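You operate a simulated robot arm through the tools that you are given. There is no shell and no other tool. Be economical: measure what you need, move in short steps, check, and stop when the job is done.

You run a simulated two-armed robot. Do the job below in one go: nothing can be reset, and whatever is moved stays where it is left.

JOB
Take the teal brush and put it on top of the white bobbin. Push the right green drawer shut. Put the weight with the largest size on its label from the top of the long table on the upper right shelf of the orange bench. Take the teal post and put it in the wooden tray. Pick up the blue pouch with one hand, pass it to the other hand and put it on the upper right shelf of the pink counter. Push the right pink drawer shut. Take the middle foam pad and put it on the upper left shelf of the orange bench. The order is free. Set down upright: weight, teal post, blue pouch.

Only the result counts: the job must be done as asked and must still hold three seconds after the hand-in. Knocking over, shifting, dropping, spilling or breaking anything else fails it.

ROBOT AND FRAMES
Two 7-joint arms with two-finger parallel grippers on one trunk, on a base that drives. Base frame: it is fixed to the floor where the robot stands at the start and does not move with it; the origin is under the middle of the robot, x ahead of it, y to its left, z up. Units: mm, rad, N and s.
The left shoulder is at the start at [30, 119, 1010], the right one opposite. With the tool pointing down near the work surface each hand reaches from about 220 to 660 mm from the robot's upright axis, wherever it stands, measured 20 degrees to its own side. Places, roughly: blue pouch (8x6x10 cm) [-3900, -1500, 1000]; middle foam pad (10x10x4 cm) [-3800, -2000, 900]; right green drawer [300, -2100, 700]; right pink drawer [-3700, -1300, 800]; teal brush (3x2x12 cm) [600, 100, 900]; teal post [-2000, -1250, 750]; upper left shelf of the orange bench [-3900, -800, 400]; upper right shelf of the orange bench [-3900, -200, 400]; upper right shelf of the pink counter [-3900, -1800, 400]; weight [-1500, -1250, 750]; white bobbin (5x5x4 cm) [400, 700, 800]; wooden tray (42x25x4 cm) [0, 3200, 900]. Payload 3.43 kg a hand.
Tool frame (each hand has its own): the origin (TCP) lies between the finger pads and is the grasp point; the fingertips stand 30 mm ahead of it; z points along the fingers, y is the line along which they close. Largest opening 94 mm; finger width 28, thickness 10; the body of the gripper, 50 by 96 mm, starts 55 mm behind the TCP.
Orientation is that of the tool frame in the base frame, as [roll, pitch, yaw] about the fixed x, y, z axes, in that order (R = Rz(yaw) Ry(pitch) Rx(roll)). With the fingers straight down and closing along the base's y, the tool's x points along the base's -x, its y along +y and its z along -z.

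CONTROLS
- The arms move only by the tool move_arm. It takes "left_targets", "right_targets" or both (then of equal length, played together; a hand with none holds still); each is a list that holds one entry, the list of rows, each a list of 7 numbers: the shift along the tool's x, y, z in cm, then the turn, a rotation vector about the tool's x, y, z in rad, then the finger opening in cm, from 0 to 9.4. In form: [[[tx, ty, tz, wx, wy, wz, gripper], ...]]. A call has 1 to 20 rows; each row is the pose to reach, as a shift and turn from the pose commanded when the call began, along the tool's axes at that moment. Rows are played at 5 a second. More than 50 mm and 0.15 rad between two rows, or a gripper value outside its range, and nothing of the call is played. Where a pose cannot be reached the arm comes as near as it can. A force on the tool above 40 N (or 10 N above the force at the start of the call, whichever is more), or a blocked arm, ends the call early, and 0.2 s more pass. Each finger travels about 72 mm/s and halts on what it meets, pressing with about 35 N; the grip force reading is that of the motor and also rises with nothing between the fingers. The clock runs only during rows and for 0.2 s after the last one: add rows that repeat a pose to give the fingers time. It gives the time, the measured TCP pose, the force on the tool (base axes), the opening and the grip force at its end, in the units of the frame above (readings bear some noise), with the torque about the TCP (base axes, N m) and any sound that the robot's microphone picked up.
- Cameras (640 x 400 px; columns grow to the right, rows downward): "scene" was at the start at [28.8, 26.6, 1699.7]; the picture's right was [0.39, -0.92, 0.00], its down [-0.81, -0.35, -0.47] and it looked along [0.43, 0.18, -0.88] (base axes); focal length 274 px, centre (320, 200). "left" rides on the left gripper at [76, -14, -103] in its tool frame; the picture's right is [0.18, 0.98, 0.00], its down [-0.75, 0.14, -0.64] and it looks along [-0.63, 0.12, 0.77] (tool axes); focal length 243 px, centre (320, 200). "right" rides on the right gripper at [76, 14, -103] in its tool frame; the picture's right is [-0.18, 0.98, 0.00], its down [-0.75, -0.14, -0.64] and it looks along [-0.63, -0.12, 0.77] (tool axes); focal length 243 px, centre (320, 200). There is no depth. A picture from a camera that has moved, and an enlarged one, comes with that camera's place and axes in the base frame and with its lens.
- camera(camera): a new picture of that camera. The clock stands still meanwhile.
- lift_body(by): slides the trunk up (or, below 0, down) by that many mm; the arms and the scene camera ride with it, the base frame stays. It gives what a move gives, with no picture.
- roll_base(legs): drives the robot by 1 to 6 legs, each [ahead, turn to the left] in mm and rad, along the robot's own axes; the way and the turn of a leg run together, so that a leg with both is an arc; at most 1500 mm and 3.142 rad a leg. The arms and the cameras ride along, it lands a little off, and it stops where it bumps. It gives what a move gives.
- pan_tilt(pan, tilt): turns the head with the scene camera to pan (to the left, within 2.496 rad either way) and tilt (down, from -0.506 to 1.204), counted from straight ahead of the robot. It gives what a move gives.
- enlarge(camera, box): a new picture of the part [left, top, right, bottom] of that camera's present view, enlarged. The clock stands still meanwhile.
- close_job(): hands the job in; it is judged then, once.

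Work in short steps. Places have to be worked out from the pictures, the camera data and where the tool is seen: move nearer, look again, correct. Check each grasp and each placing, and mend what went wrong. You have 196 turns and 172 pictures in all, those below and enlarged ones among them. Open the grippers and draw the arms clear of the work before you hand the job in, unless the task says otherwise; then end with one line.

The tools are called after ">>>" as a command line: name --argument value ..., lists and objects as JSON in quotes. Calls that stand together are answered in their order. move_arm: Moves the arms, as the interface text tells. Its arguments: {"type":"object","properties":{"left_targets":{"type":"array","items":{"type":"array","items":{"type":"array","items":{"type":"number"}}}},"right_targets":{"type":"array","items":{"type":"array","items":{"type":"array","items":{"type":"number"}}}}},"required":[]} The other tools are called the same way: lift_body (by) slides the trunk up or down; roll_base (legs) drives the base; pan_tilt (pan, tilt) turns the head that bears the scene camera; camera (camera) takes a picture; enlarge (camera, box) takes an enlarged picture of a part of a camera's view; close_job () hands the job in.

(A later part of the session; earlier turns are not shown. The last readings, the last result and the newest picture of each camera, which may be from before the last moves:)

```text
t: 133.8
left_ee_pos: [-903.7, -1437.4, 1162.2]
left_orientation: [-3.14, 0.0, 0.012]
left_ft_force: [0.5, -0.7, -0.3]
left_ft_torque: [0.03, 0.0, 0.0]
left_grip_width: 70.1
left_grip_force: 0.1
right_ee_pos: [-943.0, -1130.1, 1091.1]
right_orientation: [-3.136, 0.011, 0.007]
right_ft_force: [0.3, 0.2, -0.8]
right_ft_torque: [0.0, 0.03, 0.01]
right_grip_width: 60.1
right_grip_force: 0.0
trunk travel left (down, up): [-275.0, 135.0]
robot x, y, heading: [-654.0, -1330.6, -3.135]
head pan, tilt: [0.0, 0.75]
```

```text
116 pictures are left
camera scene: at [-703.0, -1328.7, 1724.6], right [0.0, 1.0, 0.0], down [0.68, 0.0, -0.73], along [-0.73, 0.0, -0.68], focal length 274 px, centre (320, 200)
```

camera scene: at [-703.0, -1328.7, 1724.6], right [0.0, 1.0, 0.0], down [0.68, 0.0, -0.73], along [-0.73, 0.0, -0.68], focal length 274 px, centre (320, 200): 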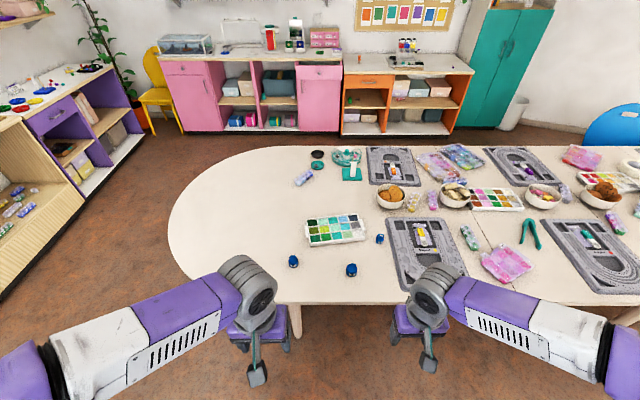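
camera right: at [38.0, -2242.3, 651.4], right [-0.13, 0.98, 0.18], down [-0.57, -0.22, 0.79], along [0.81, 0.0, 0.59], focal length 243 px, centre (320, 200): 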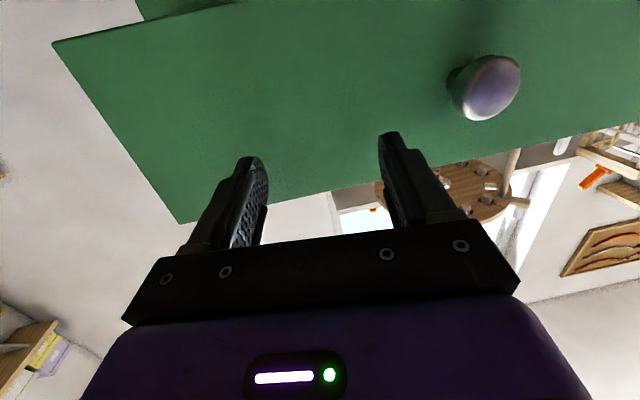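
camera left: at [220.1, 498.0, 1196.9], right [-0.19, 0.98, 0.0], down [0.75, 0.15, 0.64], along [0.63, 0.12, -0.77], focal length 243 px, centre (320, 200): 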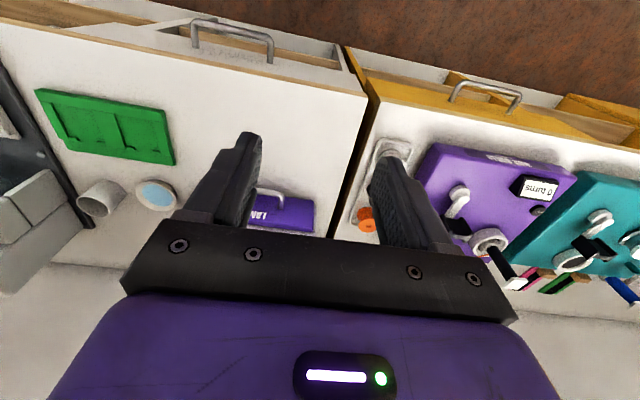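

>>> enlarge --camera "scene" --box '[270, 220, 410, 300]'

>>> enlarge --camera "scene" --box '[280, 140, 380, 200]'

```text
4.57 times, centred on (340, 260) of scene
camera zoom: at [-703.0, -1328.7, 1724.6], right [0.0, 1.0, 0.0], down [0.68, 0.0, -0.73], along [-0.73, 0.0, -0.68], focal length 1254 px, centre (229, -74)
```

zoom: 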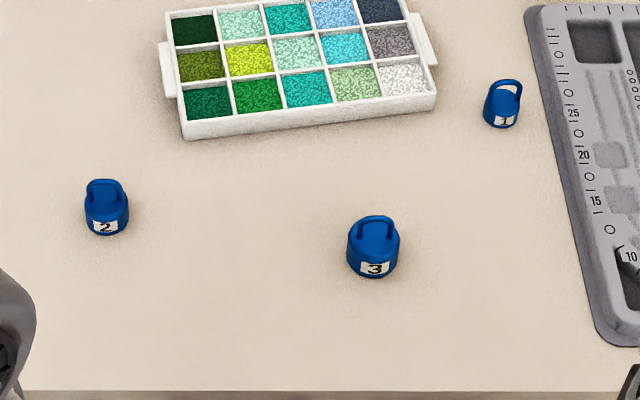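

```text
6.40 times, centred on (330, 170) of scene
camera zoom: at [-703.0, -1328.7, 1724.6], right [0.0, 1.0, 0.0], down [0.68, 0.0, -0.73], along [-0.73, 0.0, -0.68], focal length 1755 px, centre (256, 392)
```

zoom: 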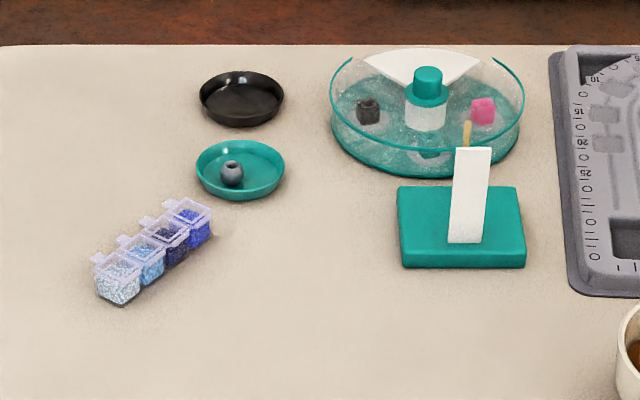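

Labels read 2, 3, 1: weight "3" is the largest, near (-1313,-1204). I drive 100 mm closer and bring the right hand tilted 45° in front of it, for later placing into a shelf.

>>> roll_base --legs '[[100, 0]]'

>>> move_arm --right_targets '[[[-3, 1.2, 2, 0, -0.13, 0, 9], [-6, 2.4, 5, 0, -0.26, 0, 9], [-9, 3.6, 8, 0, -0.39, 0, 9], [-12, 4.8, 11, 0, -0.52, 0, 9], [-15, 6, 14, 0, -0.65, 0, 9], [-17, 7.4, 17, 0, -0.785, 0, 9], [-17.5, 7.4, 19.5, 0, -0.785, 0, 9], [-17.5, 7.4, 19.5, 0, -0.785, 0, 9]]]'

>>> camera --camera "right"

>>> camera --camera "scene"

```text
t: 134.9
left_ee_pos: [-1004.5, -1436.7, 1161.9]
left_orientation: [-3.141, -0.002, 0.009]
left_ft_force: [-0.8, -0.1, -0.4]
left_ft_torque: [-0.01, -0.04, -0.02]
left_grip_width: 69.9
left_grip_force: 0.1
right_ee_pos: [-1042.2, -1130.2, 1090.2]
right_orientation: [-3.136, 0.008, 0.01]
right_ft_force: [-1.0, 1.4, -0.3]
right_ft_torque: [0.01, -0.01, -0.03]
right_grip_width: 59.9
right_grip_force: 0.1
trunk travel left (down, up): [-275.0, 135.0]
robot x, y, heading: [-751.7, -1328.1, -3.141]
head pan, tilt: [0.0, 0.75]
```

```text
t: 136.7
left_ee_pos: [-1004.8, -1438.1, 1162.7]
left_orientation: [-3.14, 0.002, 0.008]
left_ft_force: [-0.3, -0.6, -0.4]
left_ft_torque: [-0.02, 0.01, 0.02]
left_grip_width: 69.7
left_grip_force: 0.1
right_ee_pos: [-1218.7, -1203.7, 896.7]
right_orientation: [-3.133, 0.794, 0.013]
right_ft_force: [0.1, -0.8, -0.6]
right_ft_torque: [-0.02, 0.0, -0.01]
right_grip_width: 90.1
right_grip_force: 0.1
trunk travel left (down, up): [-275.0, 135.0]
robot x, y, heading: [-746.7, -1327.5, -3.139]
head pan, tilt: [0.0, 0.75]
```

```text
113 pictures are left
camera right: at [-1091.6, -1218.2, 914.1], right [-0.12, -0.98, 0.13], down [-0.07, 0.14, 0.99], along [-0.99, 0.11, -0.08], focal length 243 px, centre (320, 200)
```

right: 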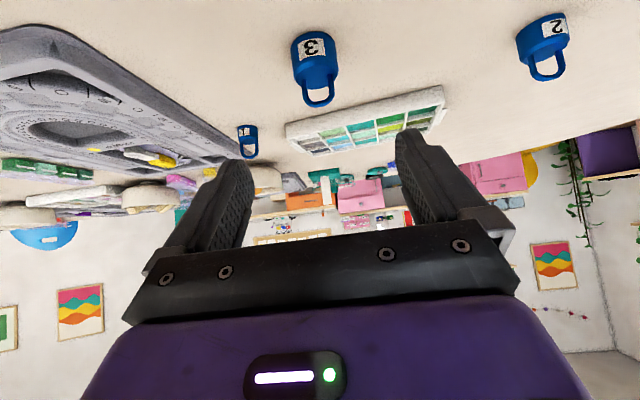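

```text
112 pictures are left
camera scene: at [-802.0, -1329.2, 1724.7], right [0.0, 1.0, 0.0], down [0.68, 0.0, -0.73], along [-0.73, 0.0, -0.68], focal length 274 px, centre (320, 200)
```

scene: 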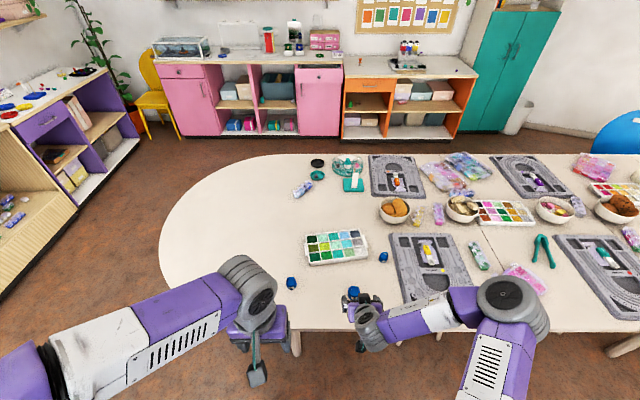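

Weight 3's centre is ≈(-1324,-1206), table z≈746. I advance along the tilted tool axis to grasp it.

>>> move_arm --right_targets '[[[0.8, 0.2, 4, 0, 0, 0, 9.2], [0.8, 0.2, 8, 0, 0, 0, 9.2], [0.8, 0.2, 12, 0, 0, 0, 9.2], [0.8, 0.2, 15, 0, 0, 0, 9.2], [0.8, 0.2, 15, 0, 0, 0, 9.2]]]'

>>> camera --camera "right"

>>> enlarge --camera "scene" --box '[290, 240, 430, 330]'

```text
t: 137.9
left_ee_pos: [-1004.4, -1436.6, 1161.2]
left_orientation: [-3.14, 0.001, 0.01]
left_ft_force: [0.0, 0.4, -0.7]
left_ft_torque: [0.02, -0.04, 0.04]
left_grip_width: 69.9
left_grip_force: 0.1
right_ee_pos: [-1319.1, -1204.8, 785.5]
right_orientation: [-3.135, 0.796, 0.014]
right_ft_force: [-0.5, -0.5, 1.0]
right_ft_torque: [0.01, 0.03, -0.04]
right_grip_width: 91.8
right_grip_force: 0.0
trunk travel left (down, up): [-275.0, 135.0]
robot x, y, heading: [-745.7, -1332.4, -3.136]
head pan, tilt: [0.0, 0.75]
```

```text
111 pictures are left
camera right: at [-1192.7, -1219.8, 802.8], right [-0.12, -0.98, 0.13], down [-0.07, 0.14, 0.99], along [-0.99, 0.11, -0.09], focal length 243 px, centre (320, 200)
```

right: 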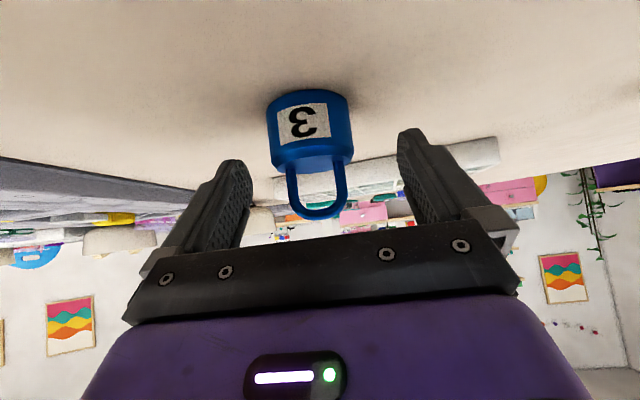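

```text
4.44 times, centred on (360, 285) of scene
camera zoom: at [-801.9, -1328.9, 1724.7], right [0.0, 1.0, 0.0], down [0.68, 0.0, -0.73], along [-0.73, 0.0, -0.68], focal length 1219 px, centre (142, -178)
```

zoom: 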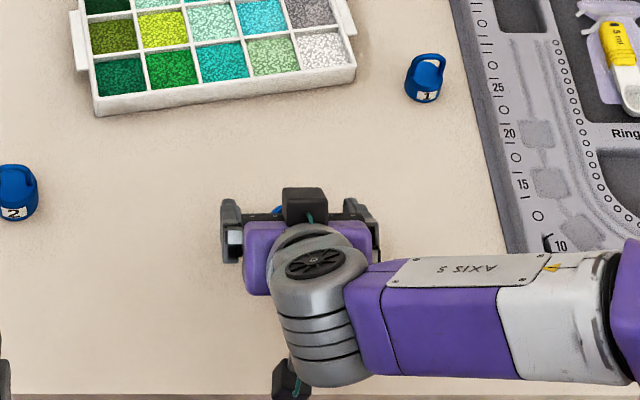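

The weight is ~16 mm farther and the table ~738. I advance a bit more and close.

>>> move_arm --right_targets '[[[-0.4, 0, 1.8, 0, 0, 0, 9.2], [-0.4, 0, 1.8, 0, 0, 0, 7.5], [-0.4, 0, 1.8, 0, 0, 0, 5.5], [-0.4, 0, 1.8, 0, 0, 0, 4], [-0.4, 0, 1.8, 0, 0, 0, 4], [-0.4, 0, 1.8, 0, 0, 0, 4]]]'

>>> camera --camera "right"

```text
t: 139.3
left_ee_pos: [-1004.7, -1437.2, 1163.1]
left_orientation: [-3.14, 0.002, 0.008]
left_ft_force: [0.0, -0.4, 0.5]
left_ft_torque: [-0.01, 0.01, 0.03]
left_grip_width: 70.1
left_grip_force: 0.1
right_ee_pos: [-1335.0, -1205.8, 775.0]
right_orientation: [-3.131, 0.796, 0.014]
right_ft_force: [-1.4, 1.0, -0.1]
right_ft_torque: [0.0, 0.0, -0.01]
right_grip_width: 49.4
right_grip_force: 35.2
trunk travel left (down, up): [-275.0, 135.0]
robot x, y, heading: [-750.1, -1329.7, -3.138]
head pan, tilt: [0.0, 0.75]
```

```text
109 pictures are left
camera right: at [-1208.7, -1220.1, 793.1], right [-0.12, -0.98, 0.13], down [-0.07, 0.13, 0.99], along [-0.99, 0.11, -0.09], focal length 243 px, centre (320, 200)
```

right: 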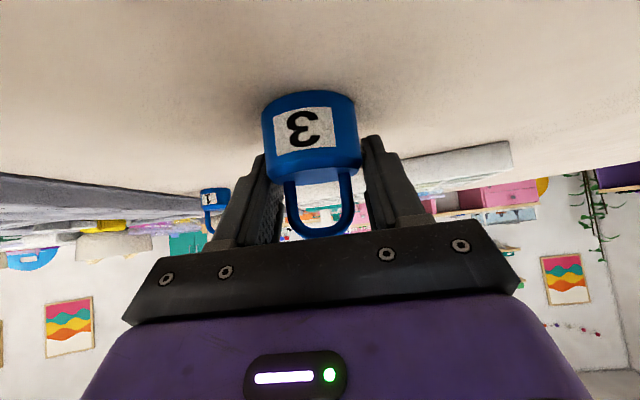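

Gripped (49 mm). I lift straight up 20 cm (base z = mix of tool axes) and check the load.

>>> move_arm --right_targets '[[[-1.4, 0, -1.4, 0, 0, 0, 3.5], [-4, 0, -4, 0, 0, 0, 3.5], [-7, 0, -7, 0, 0, 0, 3.5], [-10, 0, -10, 0, 0, 0, 3.5], [-12, 0, -14, 0, 0, 0, 3.5], [-12, 0, -18, 0, 0, 0, 3.5], [-12, 0, -22, 0, 0, 0, 3.5]]]'

>>> camera --camera "right"

```text
t: 140.9
left_ee_pos: [-1004.0, -1437.4, 1161.6]
left_orientation: [-3.139, -0.001, 0.009]
left_ft_force: [-0.1, 0.3, 0.7]
left_ft_torque: [0.02, 0.0, -0.02]
left_grip_width: 70.0
left_grip_force: 0.2
right_ee_pos: [-1261.5, -1207.5, 1015.7]
right_orientation: [-3.132, 0.796, 0.015]
right_ft_force: [-0.6, -0.2, -3.5]
right_ft_torque: [-0.01, 0.06, 0.0]
right_grip_width: 49.5
right_grip_force: 34.6
trunk travel left (down, up): [-275.0, 135.0]
robot x, y, heading: [-749.1, -1331.6, -3.14]
head pan, tilt: [0.0, 0.75]
```

```text
108 pictures are left
camera right: at [-1134.3, -1221.7, 1032.6], right [-0.12, -0.98, 0.13], down [-0.07, 0.13, 0.99], along [-0.99, 0.11, -0.09], focal length 243 px, centre (320, 200)
```

right: 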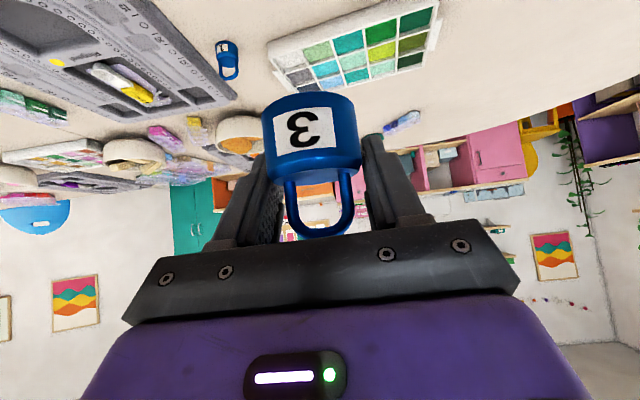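

Held (≈0.35 kg). I drive around the south end of the table into the west aisle.

>>> roll_base --legs '[[-50, 0], [0, 1.571], [1320, 0], [0, -1.571], [1200, 0]]'

>>> pan_tilt --pan -0.3 --tilt 0.4

>>> camera --camera "scene"

```text
t: 161.3
left_ee_pos: [-2156.1, -2770.3, 1161.6]
left_orientation: [-3.14, -0.002, 0.021]
left_ft_force: [0.6, 0.3, -0.2]
left_ft_torque: [-0.02, -0.04, -0.01]
left_grip_width: 70.3
left_grip_force: 0.0
right_ee_pos: [-2418.5, -2545.9, 1014.5]
right_orientation: [-3.133, 0.793, 0.026]
right_ft_force: [0.4, 0.4, -3.1]
right_ft_torque: [-0.04, 0.03, -0.02]
right_grip_width: 49.3
right_grip_force: 34.8
trunk travel left (down, up): [-275.0, 135.0]
robot x, y, heading: [-1902.2, -2662.3, -3.13]
head pan, tilt: [0.0, 0.75]
```

```text
t: 162.1
left_ee_pos: [-2155.3, -2770.7, 1162.8]
left_orientation: [-3.14, -0.001, 0.022]
left_ft_force: [-0.5, -0.4, -0.2]
left_ft_torque: [-0.02, -0.02, -0.01]
left_grip_width: 70.2
left_grip_force: 0.1
right_ee_pos: [-2418.2, -2545.1, 1013.8]
right_orientation: [-3.134, 0.795, 0.028]
right_ft_force: [0.7, -0.2, -4.4]
right_ft_torque: [-0.04, 0.06, 0.01]
right_grip_width: 49.5
right_grip_force: 34.8
trunk travel left (down, up): [-275.0, 135.0]
robot x, y, heading: [-1905.2, -2663.5, -3.129]
head pan, tilt: [-0.3, 0.4]
```

```text
107 pictures are left
camera scene: at [-1962.0, -2633.4, 1755.6], right [0.28, 0.96, 0.0], down [0.37, -0.11, -0.92], along [-0.88, 0.26, -0.39], focal length 274 px, centre (320, 200)
```

scene: 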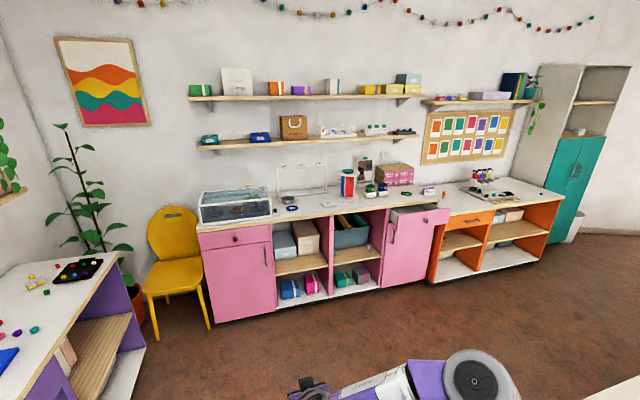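

>>> enlarge --camera "scene" --box '[190, 150, 450, 310]'

>>> enlarge --camera "scene" --box '[370, 150, 590, 290]'

```text
2.46 times, centred on (320, 230) of scene
camera zoom: at [-1962.0, -2633.4, 1755.6], right [0.28, 0.96, 0.0], down [0.37, -0.11, -0.92], along [-0.88, 0.26, -0.39], focal length 675 px, centre (320, 126)
```

zoom: 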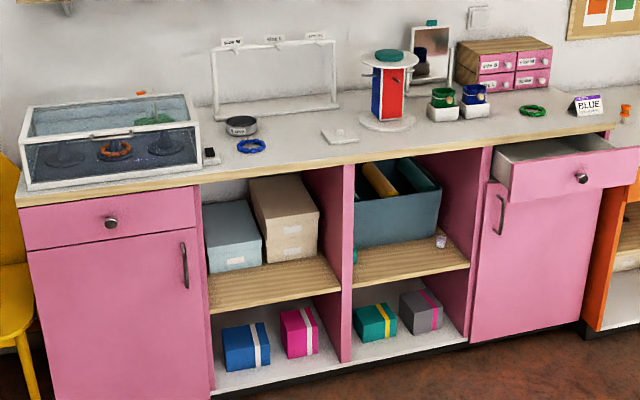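

```text
2.86 times, centred on (480, 220) of scene
camera zoom: at [-1962.0, -2633.4, 1755.6], right [0.28, 0.96, 0.0], down [0.37, -0.11, -0.92], along [-0.88, 0.26, -0.39], focal length 784 px, centre (-137, 143)
```

zoom: 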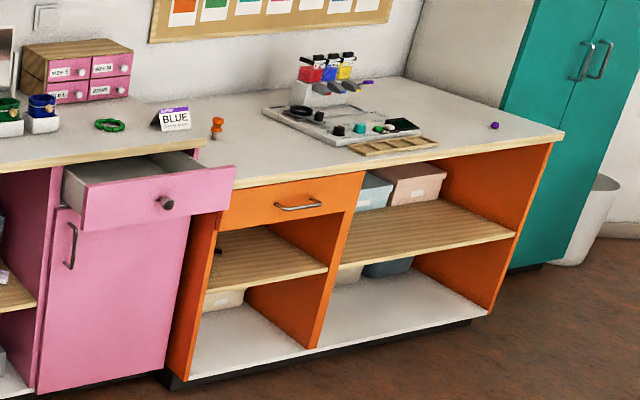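

The orange bench's right upper shelf has free space in front of boxes. I drive up the aisle to face it.

>>> roll_base --legs '[[1080, 0], [0, -1.583], [1150, 0], [1150, 0], [0, 1.571]]'

>>> pan_tilt --pan 0 --tilt 0.75

>>> camera --camera "scene"

```text
t: 186.2
left_ee_pos: [-3248.2, -478.5, 1162.9]
left_orientation: [-3.138, -0.001, -0.005]
left_ft_force: [-0.3, -0.5, 0.6]
left_ft_torque: [0.03, 0.0, 0.01]
left_grip_width: 69.8
left_grip_force: 0.0
right_ee_pos: [-3502.7, -246.3, 1014.0]
right_orientation: [-3.133, 0.793, 0.001]
right_ft_force: [-0.2, -0.2, -3.7]
right_ft_torque: [0.04, 0.02, 0.0]
right_grip_width: 49.5
right_grip_force: 35.0
trunk travel left (down, up): [-275.0, 135.0]
robot x, y, heading: [-2991.7, -377.8, 3.133]
head pan, tilt: [-0.3, 0.4]
```

```text
t: 187.1
left_ee_pos: [-3248.1, -479.4, 1162.6]
left_orientation: [-3.141, -0.002, -0.005]
left_ft_force: [0.7, 0.6, -0.2]
left_ft_torque: [0.0, 0.04, 0.0]
left_grip_width: 70.1
left_grip_force: 0.1
right_ee_pos: [-3503.8, -246.4, 1013.5]
right_orientation: [-3.132, 0.794, 0.002]
right_ft_force: [0.2, 0.0, -3.6]
right_ft_torque: [0.0, 0.06, 0.01]
right_grip_width: 49.5
right_grip_force: 35.0
trunk travel left (down, up): [-275.0, 135.0]
robot x, y, heading: [-2990.5, -376.8, 3.131]
head pan, tilt: [0.0, 0.75]
```

```text
104 pictures are left
camera scene: at [-3045.3, -374.2, 1724.7], right [0.01, 1.0, 0.0], down [0.68, -0.01, -0.73], along [-0.73, 0.01, -0.68], focal length 274 px, centre (320, 200)
```

scene: 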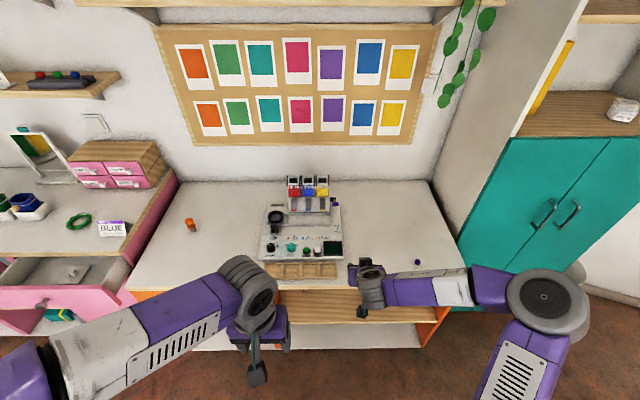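

I back up and lower the trunk so I can look into the shelf.

>>> roll_base --legs '[[-260, 0]]'

>>> lift_body --by -270

>>> pan_tilt --pan 0 --tilt 0.75

>>> camera --camera "scene"

>>> camera --camera "right"

```text
t: 189.0
left_ee_pos: [-2986.6, -484.0, 1162.2]
left_orientation: [-3.137, -0.001, -0.003]
left_ft_force: [0.4, 0.3, 0.7]
left_ft_torque: [-0.02, -0.01, 0.02]
left_grip_width: 69.9
left_grip_force: 0.0
right_ee_pos: [-3241.4, -250.5, 1013.7]
right_orientation: [-3.134, 0.794, 0.0]
right_ft_force: [0.0, 0.7, -3.5]
right_ft_torque: [-0.01, 0.07, 0.01]
right_grip_width: 49.3
right_grip_force: 34.7
trunk travel left (down, up): [-275.0, 135.0]
robot x, y, heading: [-2729.4, -380.1, 3.131]
head pan, tilt: [0.0, 0.75]
```

```text
t: 191.7
left_ee_pos: [-2986.5, -483.2, 892.8]
left_orientation: [-3.139, -0.001, -0.004]
left_ft_force: [1.0, 0.7, 0.5]
left_ft_torque: [0.02, -0.03, 0.0]
left_grip_width: 70.2
left_grip_force: 0.1
right_ee_pos: [-3242.6, -249.2, 743.9]
right_orientation: [-3.133, 0.794, 0.0]
right_ft_force: [-0.1, -0.2, -3.9]
right_ft_torque: [0.0, -0.01, -0.02]
right_grip_width: 49.6
right_grip_force: 35.7
trunk travel left (down, up): [-5.0, 405.0]
robot x, y, heading: [-2735.4, -383.0, 3.126]
head pan, tilt: [0.0, 0.75]
```

```text
t: 192.3
left_ee_pos: [-2986.8, -484.1, 892.5]
left_orientation: [3.141, 0.0, -0.003]
left_ft_force: [-0.5, -0.3, 0.6]
left_ft_torque: [-0.01, -0.03, -0.03]
left_grip_width: 70.3
left_grip_force: 0.1
right_ee_pos: [-3242.1, -249.3, 744.5]
right_orientation: [-3.134, 0.794, -0.001]
right_ft_force: [0.7, 0.8, -3.8]
right_ft_torque: [-0.01, 0.01, -0.01]
right_grip_width: 49.7
right_grip_force: 35.2
trunk travel left (down, up): [-5.0, 405.0]
robot x, y, heading: [-2730.0, -382.6, 3.129]
head pan, tilt: [0.0, 0.75]
```

```text
103 pictures are left
camera scene: at [-2783.5, -377.4, 1454.6], right [0.01, 1.0, 0.0], down [0.68, -0.01, -0.73], along [-0.73, 0.01, -0.68], focal length 274 px, centre (320, 200)
```

scene: 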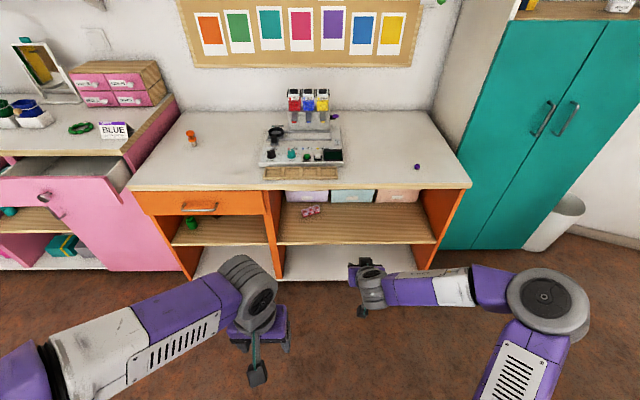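

```text
102 pictures are left
camera right: at [-3115.2, -265.4, 761.9], right [-0.13, -0.98, 0.13], down [-0.07, 0.14, 0.99], along [-0.99, 0.12, -0.09], focal length 243 px, centre (320, 200)
```

right: 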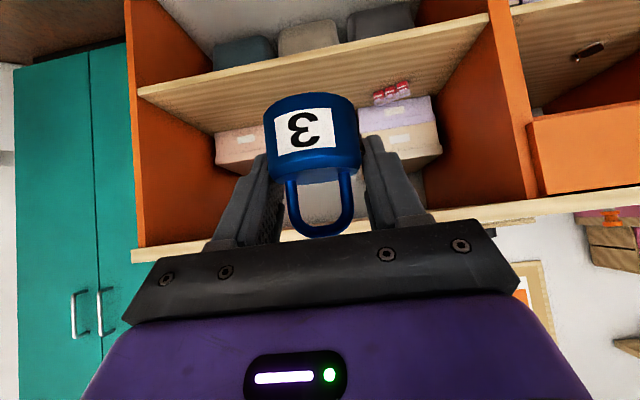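

The shelf's free front part runs from about x=-3600 to -3840, y −550…170, top z≈420–440. I lower the hand in front of the bench first.

>>> move_arm --right_targets '[[[3, 0, 3, 0, 0, 0, 3.5], [6, 0, 6, 0, 0, 0, 3.5], [9, 0, 9, 0, 0, 0, 3.5], [12, 0, 12, 0, 0, 0, 3.5], [15, 0, 15, 0, 0, 0, 3.5], [17, 0, 17, 0, 0, 0, 3.5], [17, 0, 17, 0, 0, 0, 3.5]]]'

>>> camera --camera "right"

>>> camera --camera "scene"

```text
t: 193.9
left_ee_pos: [-2987.1, -482.6, 891.7]
left_orientation: [-3.142, -0.001, -0.005]
left_ft_force: [-0.3, 0.2, -1.0]
left_ft_torque: [0.03, -0.02, 0.02]
left_grip_width: 70.1
left_grip_force: 0.2
right_ee_pos: [-3248.1, -242.9, 527.9]
right_orientation: [-3.132, 0.793, 0.001]
right_ft_force: [0.2, 0.9, -3.4]
right_ft_torque: [0.03, 0.01, -0.02]
right_grip_width: 49.6
right_grip_force: 34.9
right hand out of reach, approached as far as the arm can: row 6, 7
trunk travel left (down, up): [-5.0, 405.0]
robot x, y, heading: [-2730.7, -380.6, 3.129]
head pan, tilt: [0.0, 0.75]
```

```text
101 pictures are left
camera right: at [-3121.0, -259.3, 545.8], right [-0.14, -0.98, 0.13], down [-0.07, 0.14, 0.99], along [-0.99, 0.12, -0.09], focal length 243 px, centre (320, 200)
```

right: 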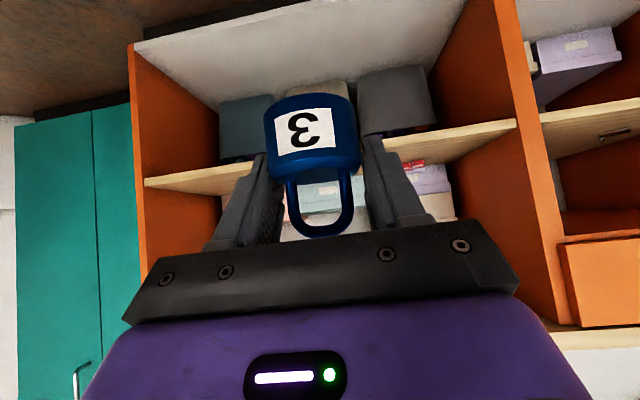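

```text
100 pictures are left
camera scene: at [-2783.5, -377.5, 1454.6], right [0.01, 1.0, 0.0], down [0.68, -0.01, -0.73], along [-0.73, 0.01, -0.68], focal length 274 px, centre (320, 200)
```

scene: 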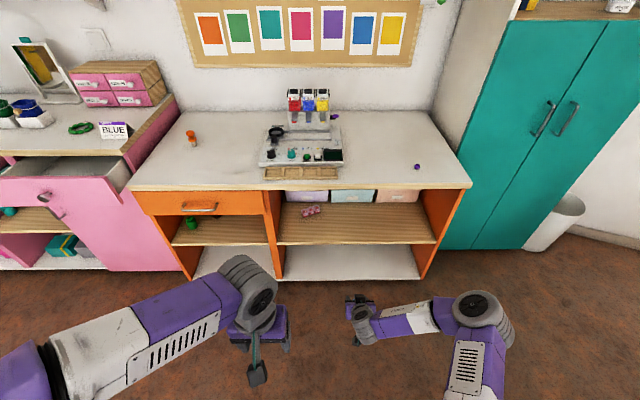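

Shelf plank ≈ z 413–420, front x≈-3595. The arm is near full stretch, so I pull the hand in a little and lower to z≈478.

>>> move_arm --right_targets '[[[1, 1.5, -1, 0, 0, 0, 3.5], [3, 3, -2.5, 0, 0, 0, 3.5], [5, 3, -4.5, 0, 0, 0, 3.5], [7, 3, -6, 0, 0, 0, 3.5], [9, 3, -5, 0, 0, 0, 3.5], [10.6, 3, -3.6, 0, 0, 0, 3.5], [10.6, 3, -3.6, 0, 0, 0, 3.5]]]'

```text
t: 195.5
left_ee_pos: [-2986.7, -482.1, 892.9]
left_orientation: [-3.139, -0.001, -0.004]
left_ft_force: [-0.9, -0.3, -0.1]
left_ft_torque: [0.0, 0.01, -0.02]
left_grip_width: 70.0
left_grip_force: 0.1
right_ee_pos: [-3147.9, -289.6, 480.4]
right_orientation: [-3.121, 0.793, 0.002]
right_ft_force: [-0.4, -1.3, -4.2]
right_ft_torque: [0.0, 0.02, 0.0]
right_grip_width: 49.6
right_grip_force: 35.0
right hand out of reach, approached as far as the arm can: row 3, 4, 5, 6, 7
trunk travel left (down, up): [-5.0, 405.0]
robot x, y, heading: [-2728.5, -380.5, 3.133]
head pan, tilt: [0.0, 0.75]
```

>>> camera --camera "scene"

```text
99 pictures are left
camera scene: at [-2783.5, -377.3, 1454.6], right [0.01, 1.0, 0.0], down [0.68, -0.01, -0.73], along [-0.73, 0.01, -0.68], focal length 274 px, centre (320, 200)
```

scene: 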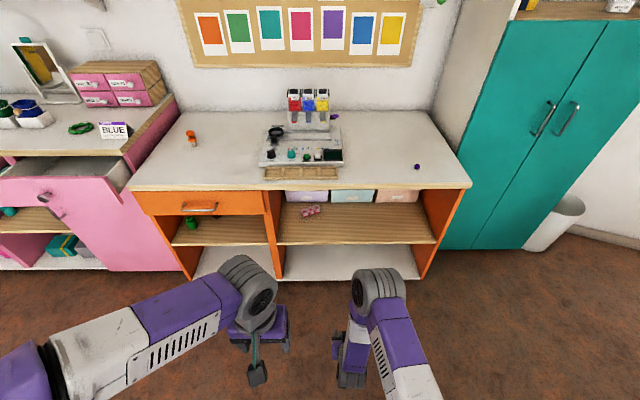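

In this branch the wrist folds awkwardly for the shelf with a 45° tilt. Better: set the weight on the bench top, regrip it with the tool nearly down (slight tilt), then reach into the shelf front. I raise back up first.

>>> lift_body --by 270

>>> move_arm --right_targets '[[[-3, -0.5, -2, 0, 0, 0, 3.5], [-6, -1, -4, 0, 0, 0, 3.5], [-10, -2, -5, 0, 0, 0, 3.5], [-14, -3, -6, 0, 0, 0, 3.5], [-18, -4, -8, 0, 0, 0, 3.5], [-22, -4, -10, 0, 0, 0, 3.5], [-25, -4, -12, 0, 0, 0, 3.5], [-25, -4, -12, 0, 0, 0, 3.5]]]'

>>> camera --camera "scene"

```text
t: 198.3
left_ee_pos: [-2986.7, -483.2, 1162.0]
left_orientation: [-3.14, -0.002, -0.004]
left_ft_force: [0.6, 0.1, -0.7]
left_ft_torque: [-0.02, 0.0, -0.02]
left_grip_width: 69.7
left_grip_force: 0.1
right_ee_pos: [-3149.3, -289.7, 750.4]
right_orientation: [-3.121, 0.793, 0.002]
right_ft_force: [0.1, -0.1, -3.9]
right_ft_torque: [0.0, 0.02, 0.02]
right_grip_width: 49.7
right_grip_force: 34.7
trunk travel left (down, up): [-275.0, 135.0]
robot x, y, heading: [-2734.0, -378.8, 3.128]
head pan, tilt: [0.0, 0.75]
```

```text
t: 200.1
left_ee_pos: [-2987.6, -482.1, 1162.4]
left_orientation: [-3.138, -0.002, -0.003]
left_ft_force: [-0.3, -0.6, -0.1]
left_ft_torque: [0.03, 0.0, -0.03]
left_grip_width: 69.9
left_grip_force: 0.1
right_ee_pos: [-3237.0, -253.1, 1014.4]
right_orientation: [-3.123, 0.792, 0.002]
right_ft_force: [-0.3, 0.3, -3.6]
right_ft_torque: [0.01, 0.07, 0.02]
right_grip_width: 49.5
right_grip_force: 35.2
trunk travel left (down, up): [-275.0, 135.0]
robot x, y, heading: [-2729.0, -382.5, 3.126]
head pan, tilt: [0.0, 0.75]
```

```text
98 pictures are left
camera scene: at [-2784.1, -377.2, 1724.5], right [0.01, 1.0, 0.0], down [0.68, -0.01, -0.73], along [-0.73, 0.01, -0.68], focal length 274 px, centre (320, 200)
```

scene: 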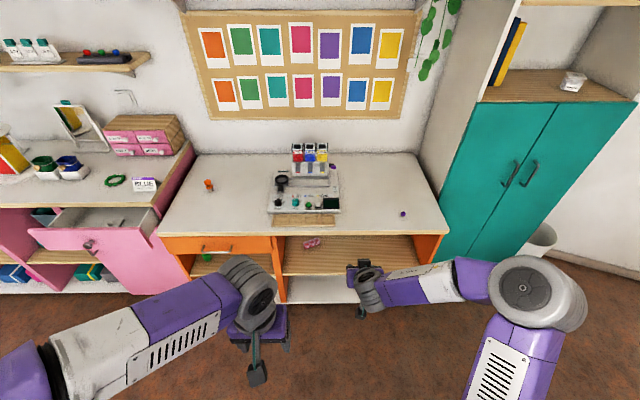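

Bench top ≈ z 780, front x≈-3586; a free spot is at (-3650,-160). I drive closer and lower the weight towards it.

>>> roll_base --legs '[[350, 0]]'

>>> move_arm --right_targets '[[[0, -3, 2, 0, 0, 0, 3.5], [0.5, -6, 4, 0, 0, 0, 3.5], [1.5, -9, 6, 0, 0, 0, 3.5], [3.5, -9.3, 9, 0, 0, 0, 3.5], [6, -9.3, 13, 0, 0, 0, 3.5], [8.3, -9.3, 16.5, 0, 0, 0, 3.5], [8.3, -9.3, 16.5, 0, 0, 0, 3.5]]]'

>>> camera --camera "right"

>>> camera --camera "scene"

```text
t: 202.3
left_ee_pos: [-3340.2, -481.0, 1162.4]
left_orientation: [-3.141, -0.002, -0.003]
left_ft_force: [0.2, -0.1, -0.3]
left_ft_torque: [-0.02, 0.01, 0.02]
left_grip_width: 70.1
left_grip_force: 0.1
right_ee_pos: [-3591.5, -250.5, 1014.5]
right_orientation: [-3.12, 0.792, 0.003]
right_ft_force: [0.1, 0.4, -4.1]
right_ft_torque: [0.05, 0.06, -0.01]
right_grip_width: 49.5
right_grip_force: 34.6
trunk travel left (down, up): [-275.0, 135.0]
robot x, y, heading: [-3083.6, -379.7, 3.131]
head pan, tilt: [0.0, 0.75]
```

```text
t: 203.9
left_ee_pos: [-3340.0, -480.1, 1163.2]
left_orientation: [-3.14, -0.002, -0.002]
left_ft_force: [-0.3, 1.2, 0.0]
left_ft_torque: [-0.01, 0.0, -0.02]
left_grip_width: 70.1
left_grip_force: 0.1
right_ee_pos: [-3647.4, -154.3, 840.8]
right_orientation: [-3.122, 0.791, 0.005]
right_ft_force: [-0.8, -0.2, -3.5]
right_ft_torque: [0.01, 0.07, 0.0]
right_grip_width: 49.5
right_grip_force: 35.8
trunk travel left (down, up): [-275.0, 135.0]
robot x, y, heading: [-3087.1, -373.8, 3.132]
head pan, tilt: [0.0, 0.75]
```

```text
97 pictures are left
camera right: at [-3521.6, -171.5, 858.1], right [-0.14, -0.98, 0.12], down [-0.07, 0.13, 0.99], along [-0.99, 0.13, -0.09], focal length 243 px, centre (320, 200)
```

right: 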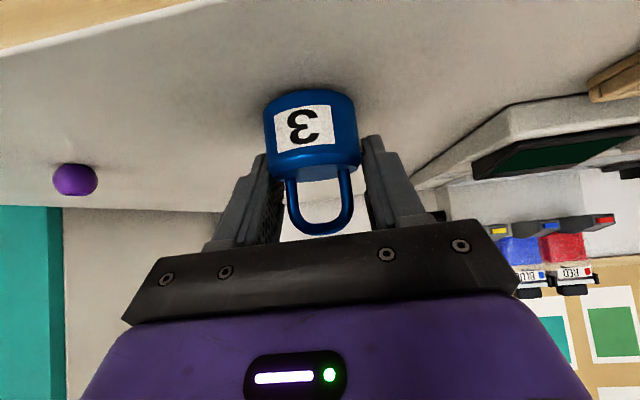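

```text
96 pictures are left
camera scene: at [-3136.2, -374.1, 1724.7], right [0.01, 1.0, 0.0], down [0.68, -0.01, -0.73], along [-0.73, 0.01, -0.68], focal length 274 px, centre (320, 200)
```

scene: 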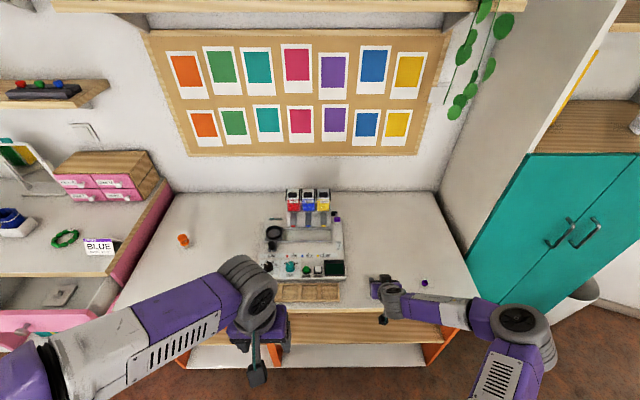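

I lower slowly to find contact with the bench top.

>>> move_arm --right_targets '[[[0.7, 0, 0.7, 0, 0, 0, 3.5], [1.1, 0, 1.1, 0, 0, 0, 3.5], [1.4, 0, 1.4, 0, 0, 0, 3.5], [1.6, 0, 1.6, 0, 0, 0, 3.5]]]'

```text
t: 204.7
left_ee_pos: [-3338.4, -479.4, 1163.1]
left_orientation: [-3.139, 0.0, -0.001]
left_ft_force: [0.3, 0.1, -0.6]
left_ft_torque: [0.0, -0.03, 0.0]
left_grip_width: 69.9
left_grip_force: 0.0
right_ee_pos: [-3650.4, -155.4, 830.8]
right_orientation: [-3.122, 0.81, 0.008]
right_ft_force: [6.4, 0.3, 14.0]
right_ft_torque: [-0.24, -0.07, 0.28]
right_grip_width: 50.1
right_grip_force: 35.5
trunk travel left (down, up): [-275.0, 135.0]
robot x, y, heading: [-3081.7, -375.4, 3.13]
head pan, tilt: [0.0, 0.75]
stopped in row 3 (right hand): the force on the tool passed its limit at 55 N (the readings are from after the stop); the commanded pose is now the measured one
```

Contact at z≈831. I release and withdraw back along the tool.

>>> move_arm --right_targets '[[[0, 0, 0, 0, 0, 0, 6], [0, 0, 0, 0, 0, 0, 8], [0, 0, 0, 0, 0, 0, 9.4], [0, 0, -4, 0, 0, 0, 9.4], [0, 0, -8, 0, 0, 0, 9.4], [0, 0, -12, 0, 0, 0, 9.4], [-2, 0, -15, 0, 0, 0, 9.4]]]'

>>> camera --camera "right"

```text
t: 205.4
left_ee_pos: [-3338.0, -478.8, 1162.4]
left_orientation: [-3.14, 0.0, -0.004]
left_ft_force: [0.5, -0.6, -0.1]
left_ft_torque: [-0.03, -0.03, 0.01]
left_grip_width: 70.0
left_grip_force: 0.0
right_ee_pos: [-3651.0, -147.7, 832.2]
right_orientation: [-3.102, 0.813, 0.004]
right_ft_force: [10.7, 7.1, 13.1]
right_ft_torque: [-0.41, -0.16, 0.42]
right_grip_width: 89.4
right_grip_force: 0.1
trunk travel left (down, up): [-275.0, 135.0]
robot x, y, heading: [-3084.9, -376.7, 3.127]
head pan, tilt: [0.0, 0.75]
stopped in row 3 (right hand): the force on the tool passed its limit at 44 N (the readings are from after the stop); the commanded pose is now the measured one
```

```text
95 pictures are left
camera right: at [-3524.8, -165.1, 847.1], right [-0.15, -0.98, 0.11], down [-0.05, 0.12, 0.99], along [-0.99, 0.14, -0.07], focal length 243 px, centre (320, 200)
```

right: 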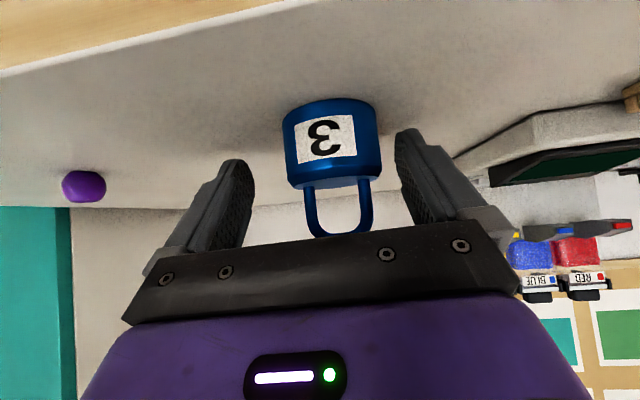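

Fingers are open with some tip contact on the bench; I withdraw up and back.

>>> move_arm --right_targets '[[[-0.3, 0, -0.6, 0, 0, 0, 9], [-0.6, 0, -3, 0, 0, 0, 9], [-0.6, 0, -7, 0, 0, 0, 9], [-1, 0, -11, 0, 0, 0, 9], [-3, 0, -15, 0, 0, 0, 9]]]'

>>> camera --camera "right"

```text
t: 206.6
left_ee_pos: [-3337.1, -478.5, 1163.0]
left_orientation: [-3.139, 0.002, -0.002]
left_ft_force: [0.3, 0.0, 0.5]
left_ft_torque: [0.0, 0.02, 0.0]
left_grip_width: 69.9
left_grip_force: 0.0
right_ee_pos: [-3564.8, -152.3, 954.8]
right_orientation: [-3.106, 0.809, 0.003]
right_ft_force: [0.1, -0.7, -0.8]
right_ft_torque: [-0.04, 0.01, 0.03]
right_grip_width: 90.0
right_grip_force: 0.1
trunk travel left (down, up): [-275.0, 135.0]
robot x, y, heading: [-3082.1, -377.2, 3.133]
head pan, tilt: [0.0, 0.75]
```

```text
94 pictures are left
camera right: at [-3437.6, -170.7, 970.5], right [-0.15, -0.98, 0.11], down [-0.05, 0.12, 0.99], along [-0.99, 0.14, -0.07], focal length 243 px, centre (320, 200)
```

right: 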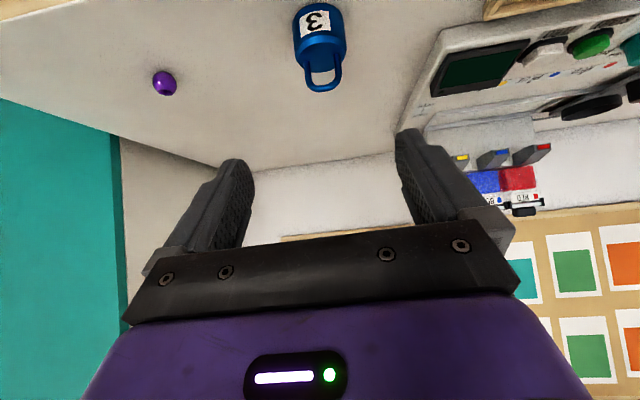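

The weight stands upright at ≈(-3660,-158). I turn the hand to a 20° tilt and hover above it.

>>> move_arm --right_targets '[[[-1, 0.2, 1, 0, 0.12, 0, 9], [-1.5, 0.3, 2.5, 0, 0.24, 0, 9], [-2, 0.5, 4.5, 0, 0.36, 0, 9], [-2.2, 0.6, 6.5, 0, 0.46, 0, 9], [-2.2, 0.6, 6.5, 0, 0.46, 0, 9]]]'

>>> camera --camera "right"

```text
t: 207.8
left_ee_pos: [-3339.1, -478.6, 1162.7]
left_orientation: [-3.139, -0.001, -0.003]
left_ft_force: [0.1, 0.6, 0.1]
left_ft_torque: [-0.02, 0.06, 0.04]
left_grip_width: 70.0
left_grip_force: 0.1
right_ee_pos: [-3630.0, -156.7, 926.3]
right_orientation: [-3.115, 0.349, -0.012]
right_ft_force: [-0.2, 0.2, -0.1]
right_ft_torque: [0.0, 0.01, 0.0]
right_grip_width: 89.9
right_grip_force: 0.1
trunk travel left (down, up): [-275.0, 135.0]
robot x, y, heading: [-3078.6, -374.9, 3.13]
head pan, tilt: [0.0, 0.75]
```

```text
93 pictures are left
camera right: at [-3521.3, -175.6, 996.5], right [-0.19, -0.98, 0.04], down [-0.49, 0.13, 0.86], along [-0.85, 0.15, -0.5], focal length 243 px, centre (320, 200)
```

right: 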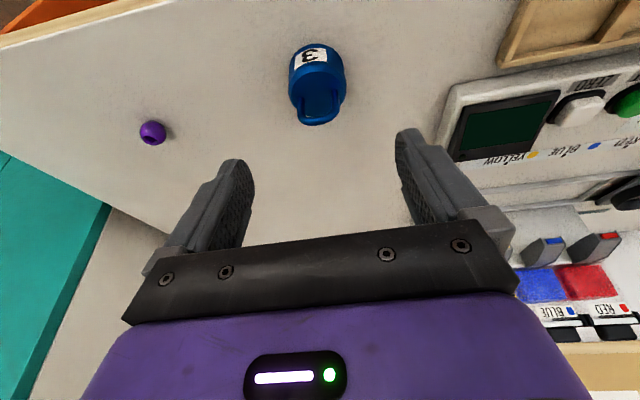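

Weight centre ≈(-3647,-158). I descend along the tool with a slight x correction and close.

>>> move_arm --right_targets '[[[1.4, 0.1, 1, 0, 0, 0, 9], [1.4, 0.1, 5, 0, 0, 0, 9], [1.4, 0.1, 8.8, 0, 0, 0, 9], [1.4, 0.1, 8.8, 0, 0, 0, 9]]]'

>>> camera --camera "right"

```text
t: 208.8
left_ee_pos: [-3338.6, -479.0, 1163.6]
left_orientation: [-3.14, -0.002, -0.003]
left_ft_force: [0.5, -0.4, -0.4]
left_ft_torque: [0.02, -0.02, 0.03]
left_grip_width: 69.7
left_grip_force: 0.2
right_ee_pos: [-3646.4, -154.6, 837.5]
right_orientation: [-3.114, 0.35, -0.015]
right_ft_force: [-0.5, 0.6, 1.0]
right_ft_torque: [-0.01, 0.02, 0.05]
right_grip_width: 90.1
right_grip_force: 0.0
trunk travel left (down, up): [-275.0, 135.0]
robot x, y, heading: [-3080.9, -374.9, 3.13]
head pan, tilt: [0.0, 0.75]
```

```text
92 pictures are left
camera right: at [-3538.1, -173.9, 908.0], right [-0.2, -0.98, 0.04], down [-0.48, 0.13, 0.86], along [-0.85, 0.15, -0.5], focal length 243 px, centre (320, 200)
```

right: 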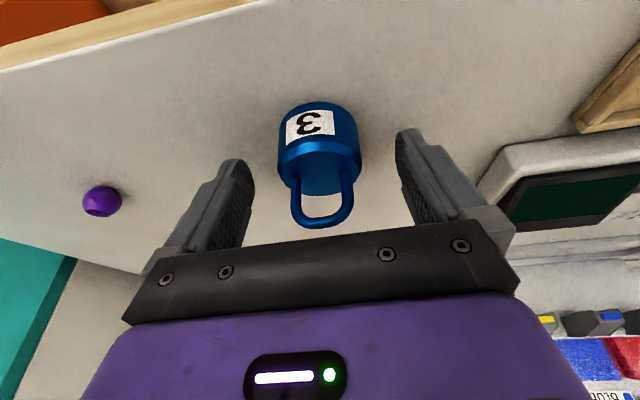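

>>> move_arm --right_targets '[[[0, 0, 0, 0, 0, 0, 7.5], [0, 0, 0, 0, 0, 0, 6], [0, 0, 0, 0, 0, 0, 4], [0, 0, 0, 0, 0, 0, 4], [0, 0, 0, 0, 0, 0, 4]]]'

>>> move_arm --right_targets '[[[-0.7, 0, -1.9, 0, 0, 0, 3.5], [-1.8, 0, -5, 0, 0, 0, 3.5], [-2, 0, -9, 0, 0, 0, 3.5], [0, 0, -11, 0, 0, 0, 3.5], [4, 0, -11, 0, 0, 0, 3.5], [8, 0, -10, 0, 0, 0, 3.5]]]'

>>> camera --camera "right"

```text
t: 210.0
left_ee_pos: [-3338.2, -479.4, 1163.3]
left_orientation: [-3.14, -0.002, -0.003]
left_ft_force: [-0.6, -0.3, -0.1]
left_ft_torque: [0.01, 0.0, 0.02]
left_grip_width: 69.7
left_grip_force: 0.1
right_ee_pos: [-3644.2, -154.5, 837.3]
right_orientation: [-3.115, 0.349, -0.014]
right_ft_force: [0.1, -0.5, -0.4]
right_ft_torque: [-0.04, 0.04, -0.01]
right_grip_width: 46.6
right_grip_force: 34.8
trunk travel left (down, up): [-275.0, 135.0]
robot x, y, heading: [-3082.9, -376.3, 3.131]
head pan, tilt: [0.0, 0.75]
```

```text
t: 211.4
left_ee_pos: [-3340.1, -476.7, 1162.5]
left_orientation: [3.141, -0.002, -0.004]
left_ft_force: [-0.1, 0.1, 0.6]
left_ft_torque: [-0.04, -0.01, 0.01]
left_grip_width: 69.8
left_grip_force: 0.1
right_ee_pos: [-3534.8, -158.1, 904.6]
right_orientation: [-3.12, 0.349, -0.016]
right_ft_force: [0.5, -0.8, -3.7]
right_ft_torque: [0.0, 0.02, -0.01]
right_grip_width: 46.2
right_grip_force: 34.6
trunk travel left (down, up): [-275.0, 135.0]
robot x, y, heading: [-3079.5, -374.2, 3.129]
head pan, tilt: [0.0, 0.75]
```

```text
91 pictures are left
camera right: at [-3428.6, -177.7, 974.8], right [-0.2, -0.98, 0.04], down [-0.49, 0.13, 0.86], along [-0.85, 0.15, -0.5], focal length 243 px, centre (320, 200)
```

right: 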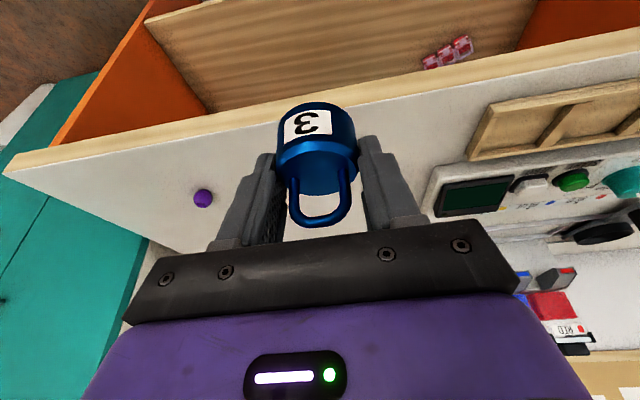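

Held upright. I back up, lower the trunk, and lower the hand to shelf height outside the bench.

>>> roll_base --legs '[[-250, 0]]'

>>> lift_body --by -272

>>> move_arm --right_targets '[[[1.4, 0, 3.6, 0, 0, 0, 3.5], [2.8, 0, 7.2, 0, 0, 0, 3.5], [4.2, 0, 10.8, 0, 0, 0, 3.5], [5, 0, 13.6, 0, 0, 0, 3.5], [5, 0, 13.6, 0, 0, 0, 3.5]]]'

>>> camera --camera "scene"

>>> camera --camera "right"

```text
t: 213.2
left_ee_pos: [-3089.2, -480.8, 1162.5]
left_orientation: [-3.14, 0.0, -0.001]
left_ft_force: [1.1, 0.3, -0.5]
left_ft_torque: [0.02, 0.0, 0.01]
left_grip_width: 70.5
left_grip_force: 0.1
right_ee_pos: [-3285.2, -163.2, 905.5]
right_orientation: [-3.114, 0.352, -0.013]
right_ft_force: [0.1, 0.7, -4.0]
right_ft_torque: [0.0, -0.01, 0.01]
right_grip_width: 46.0
right_grip_force: 35.0
trunk travel left (down, up): [-275.0, 135.0]
robot x, y, heading: [-2833.4, -375.5, 3.13]
head pan, tilt: [0.0, 0.75]
```

```text
t: 216.0
left_ee_pos: [-3089.5, -481.3, 891.4]
left_orientation: [-3.14, -0.002, -0.001]
left_ft_force: [0.0, -0.3, 0.1]
left_ft_torque: [0.04, -0.02, -0.04]
left_grip_width: 70.0
left_grip_force: 0.1
right_ee_pos: [-3284.9, -163.6, 632.8]
right_orientation: [-3.115, 0.348, -0.014]
right_ft_force: [-0.7, 0.1, -3.2]
right_ft_torque: [0.03, 0.0, -0.02]
right_grip_width: 45.3
right_grip_force: 35.1
trunk travel left (down, up): [-3.0, 407.0]
robot x, y, heading: [-2833.8, -379.1, 3.133]
head pan, tilt: [0.0, 0.75]
```

```text
t: 217.2
left_ee_pos: [-3090.5, -481.7, 891.2]
left_orientation: [-3.14, -0.002, -0.002]
left_ft_force: [-0.2, 0.2, 0.1]
left_ft_torque: [-0.01, 0.0, 0.01]
left_grip_width: 69.8
left_grip_force: 0.0
right_ee_pos: [-3285.3, -160.5, 487.7]
right_orientation: [-3.116, 0.35, -0.012]
right_ft_force: [0.3, 1.0, -4.0]
right_ft_torque: [-0.03, 0.02, 0.01]
right_grip_width: 45.6
right_grip_force: 34.5
trunk travel left (down, up): [-3.0, 407.0]
robot x, y, heading: [-2833.3, -378.5, 3.129]
head pan, tilt: [0.0, 0.75]
```

```text
90 pictures are left
camera scene: at [-2886.6, -376.1, 1452.6], right [0.01, 1.0, 0.0], down [0.68, -0.01, -0.73], along [-0.73, 0.01, -0.68], focal length 274 px, centre (320, 200)
```

scene: 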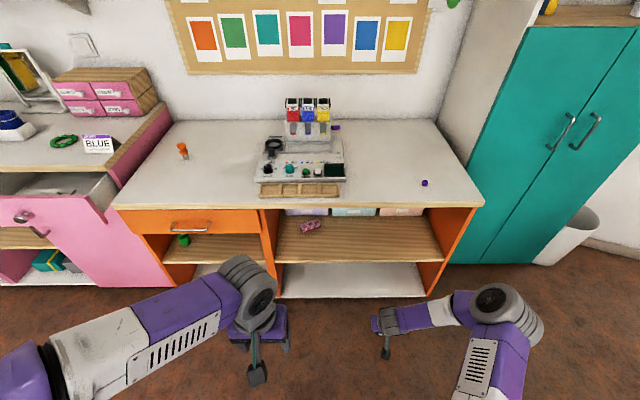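

```text
89 pictures are left
camera right: at [-3178.7, -179.1, 557.7], right [-0.19, -0.98, 0.04], down [-0.49, 0.13, 0.86], along [-0.85, 0.15, -0.5], focal length 243 px, centre (320, 200)
```

right: 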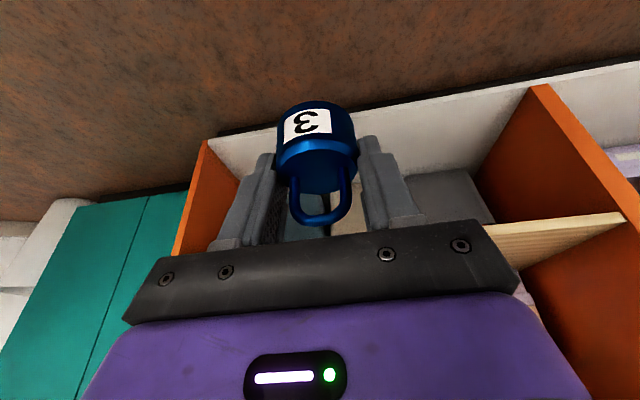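

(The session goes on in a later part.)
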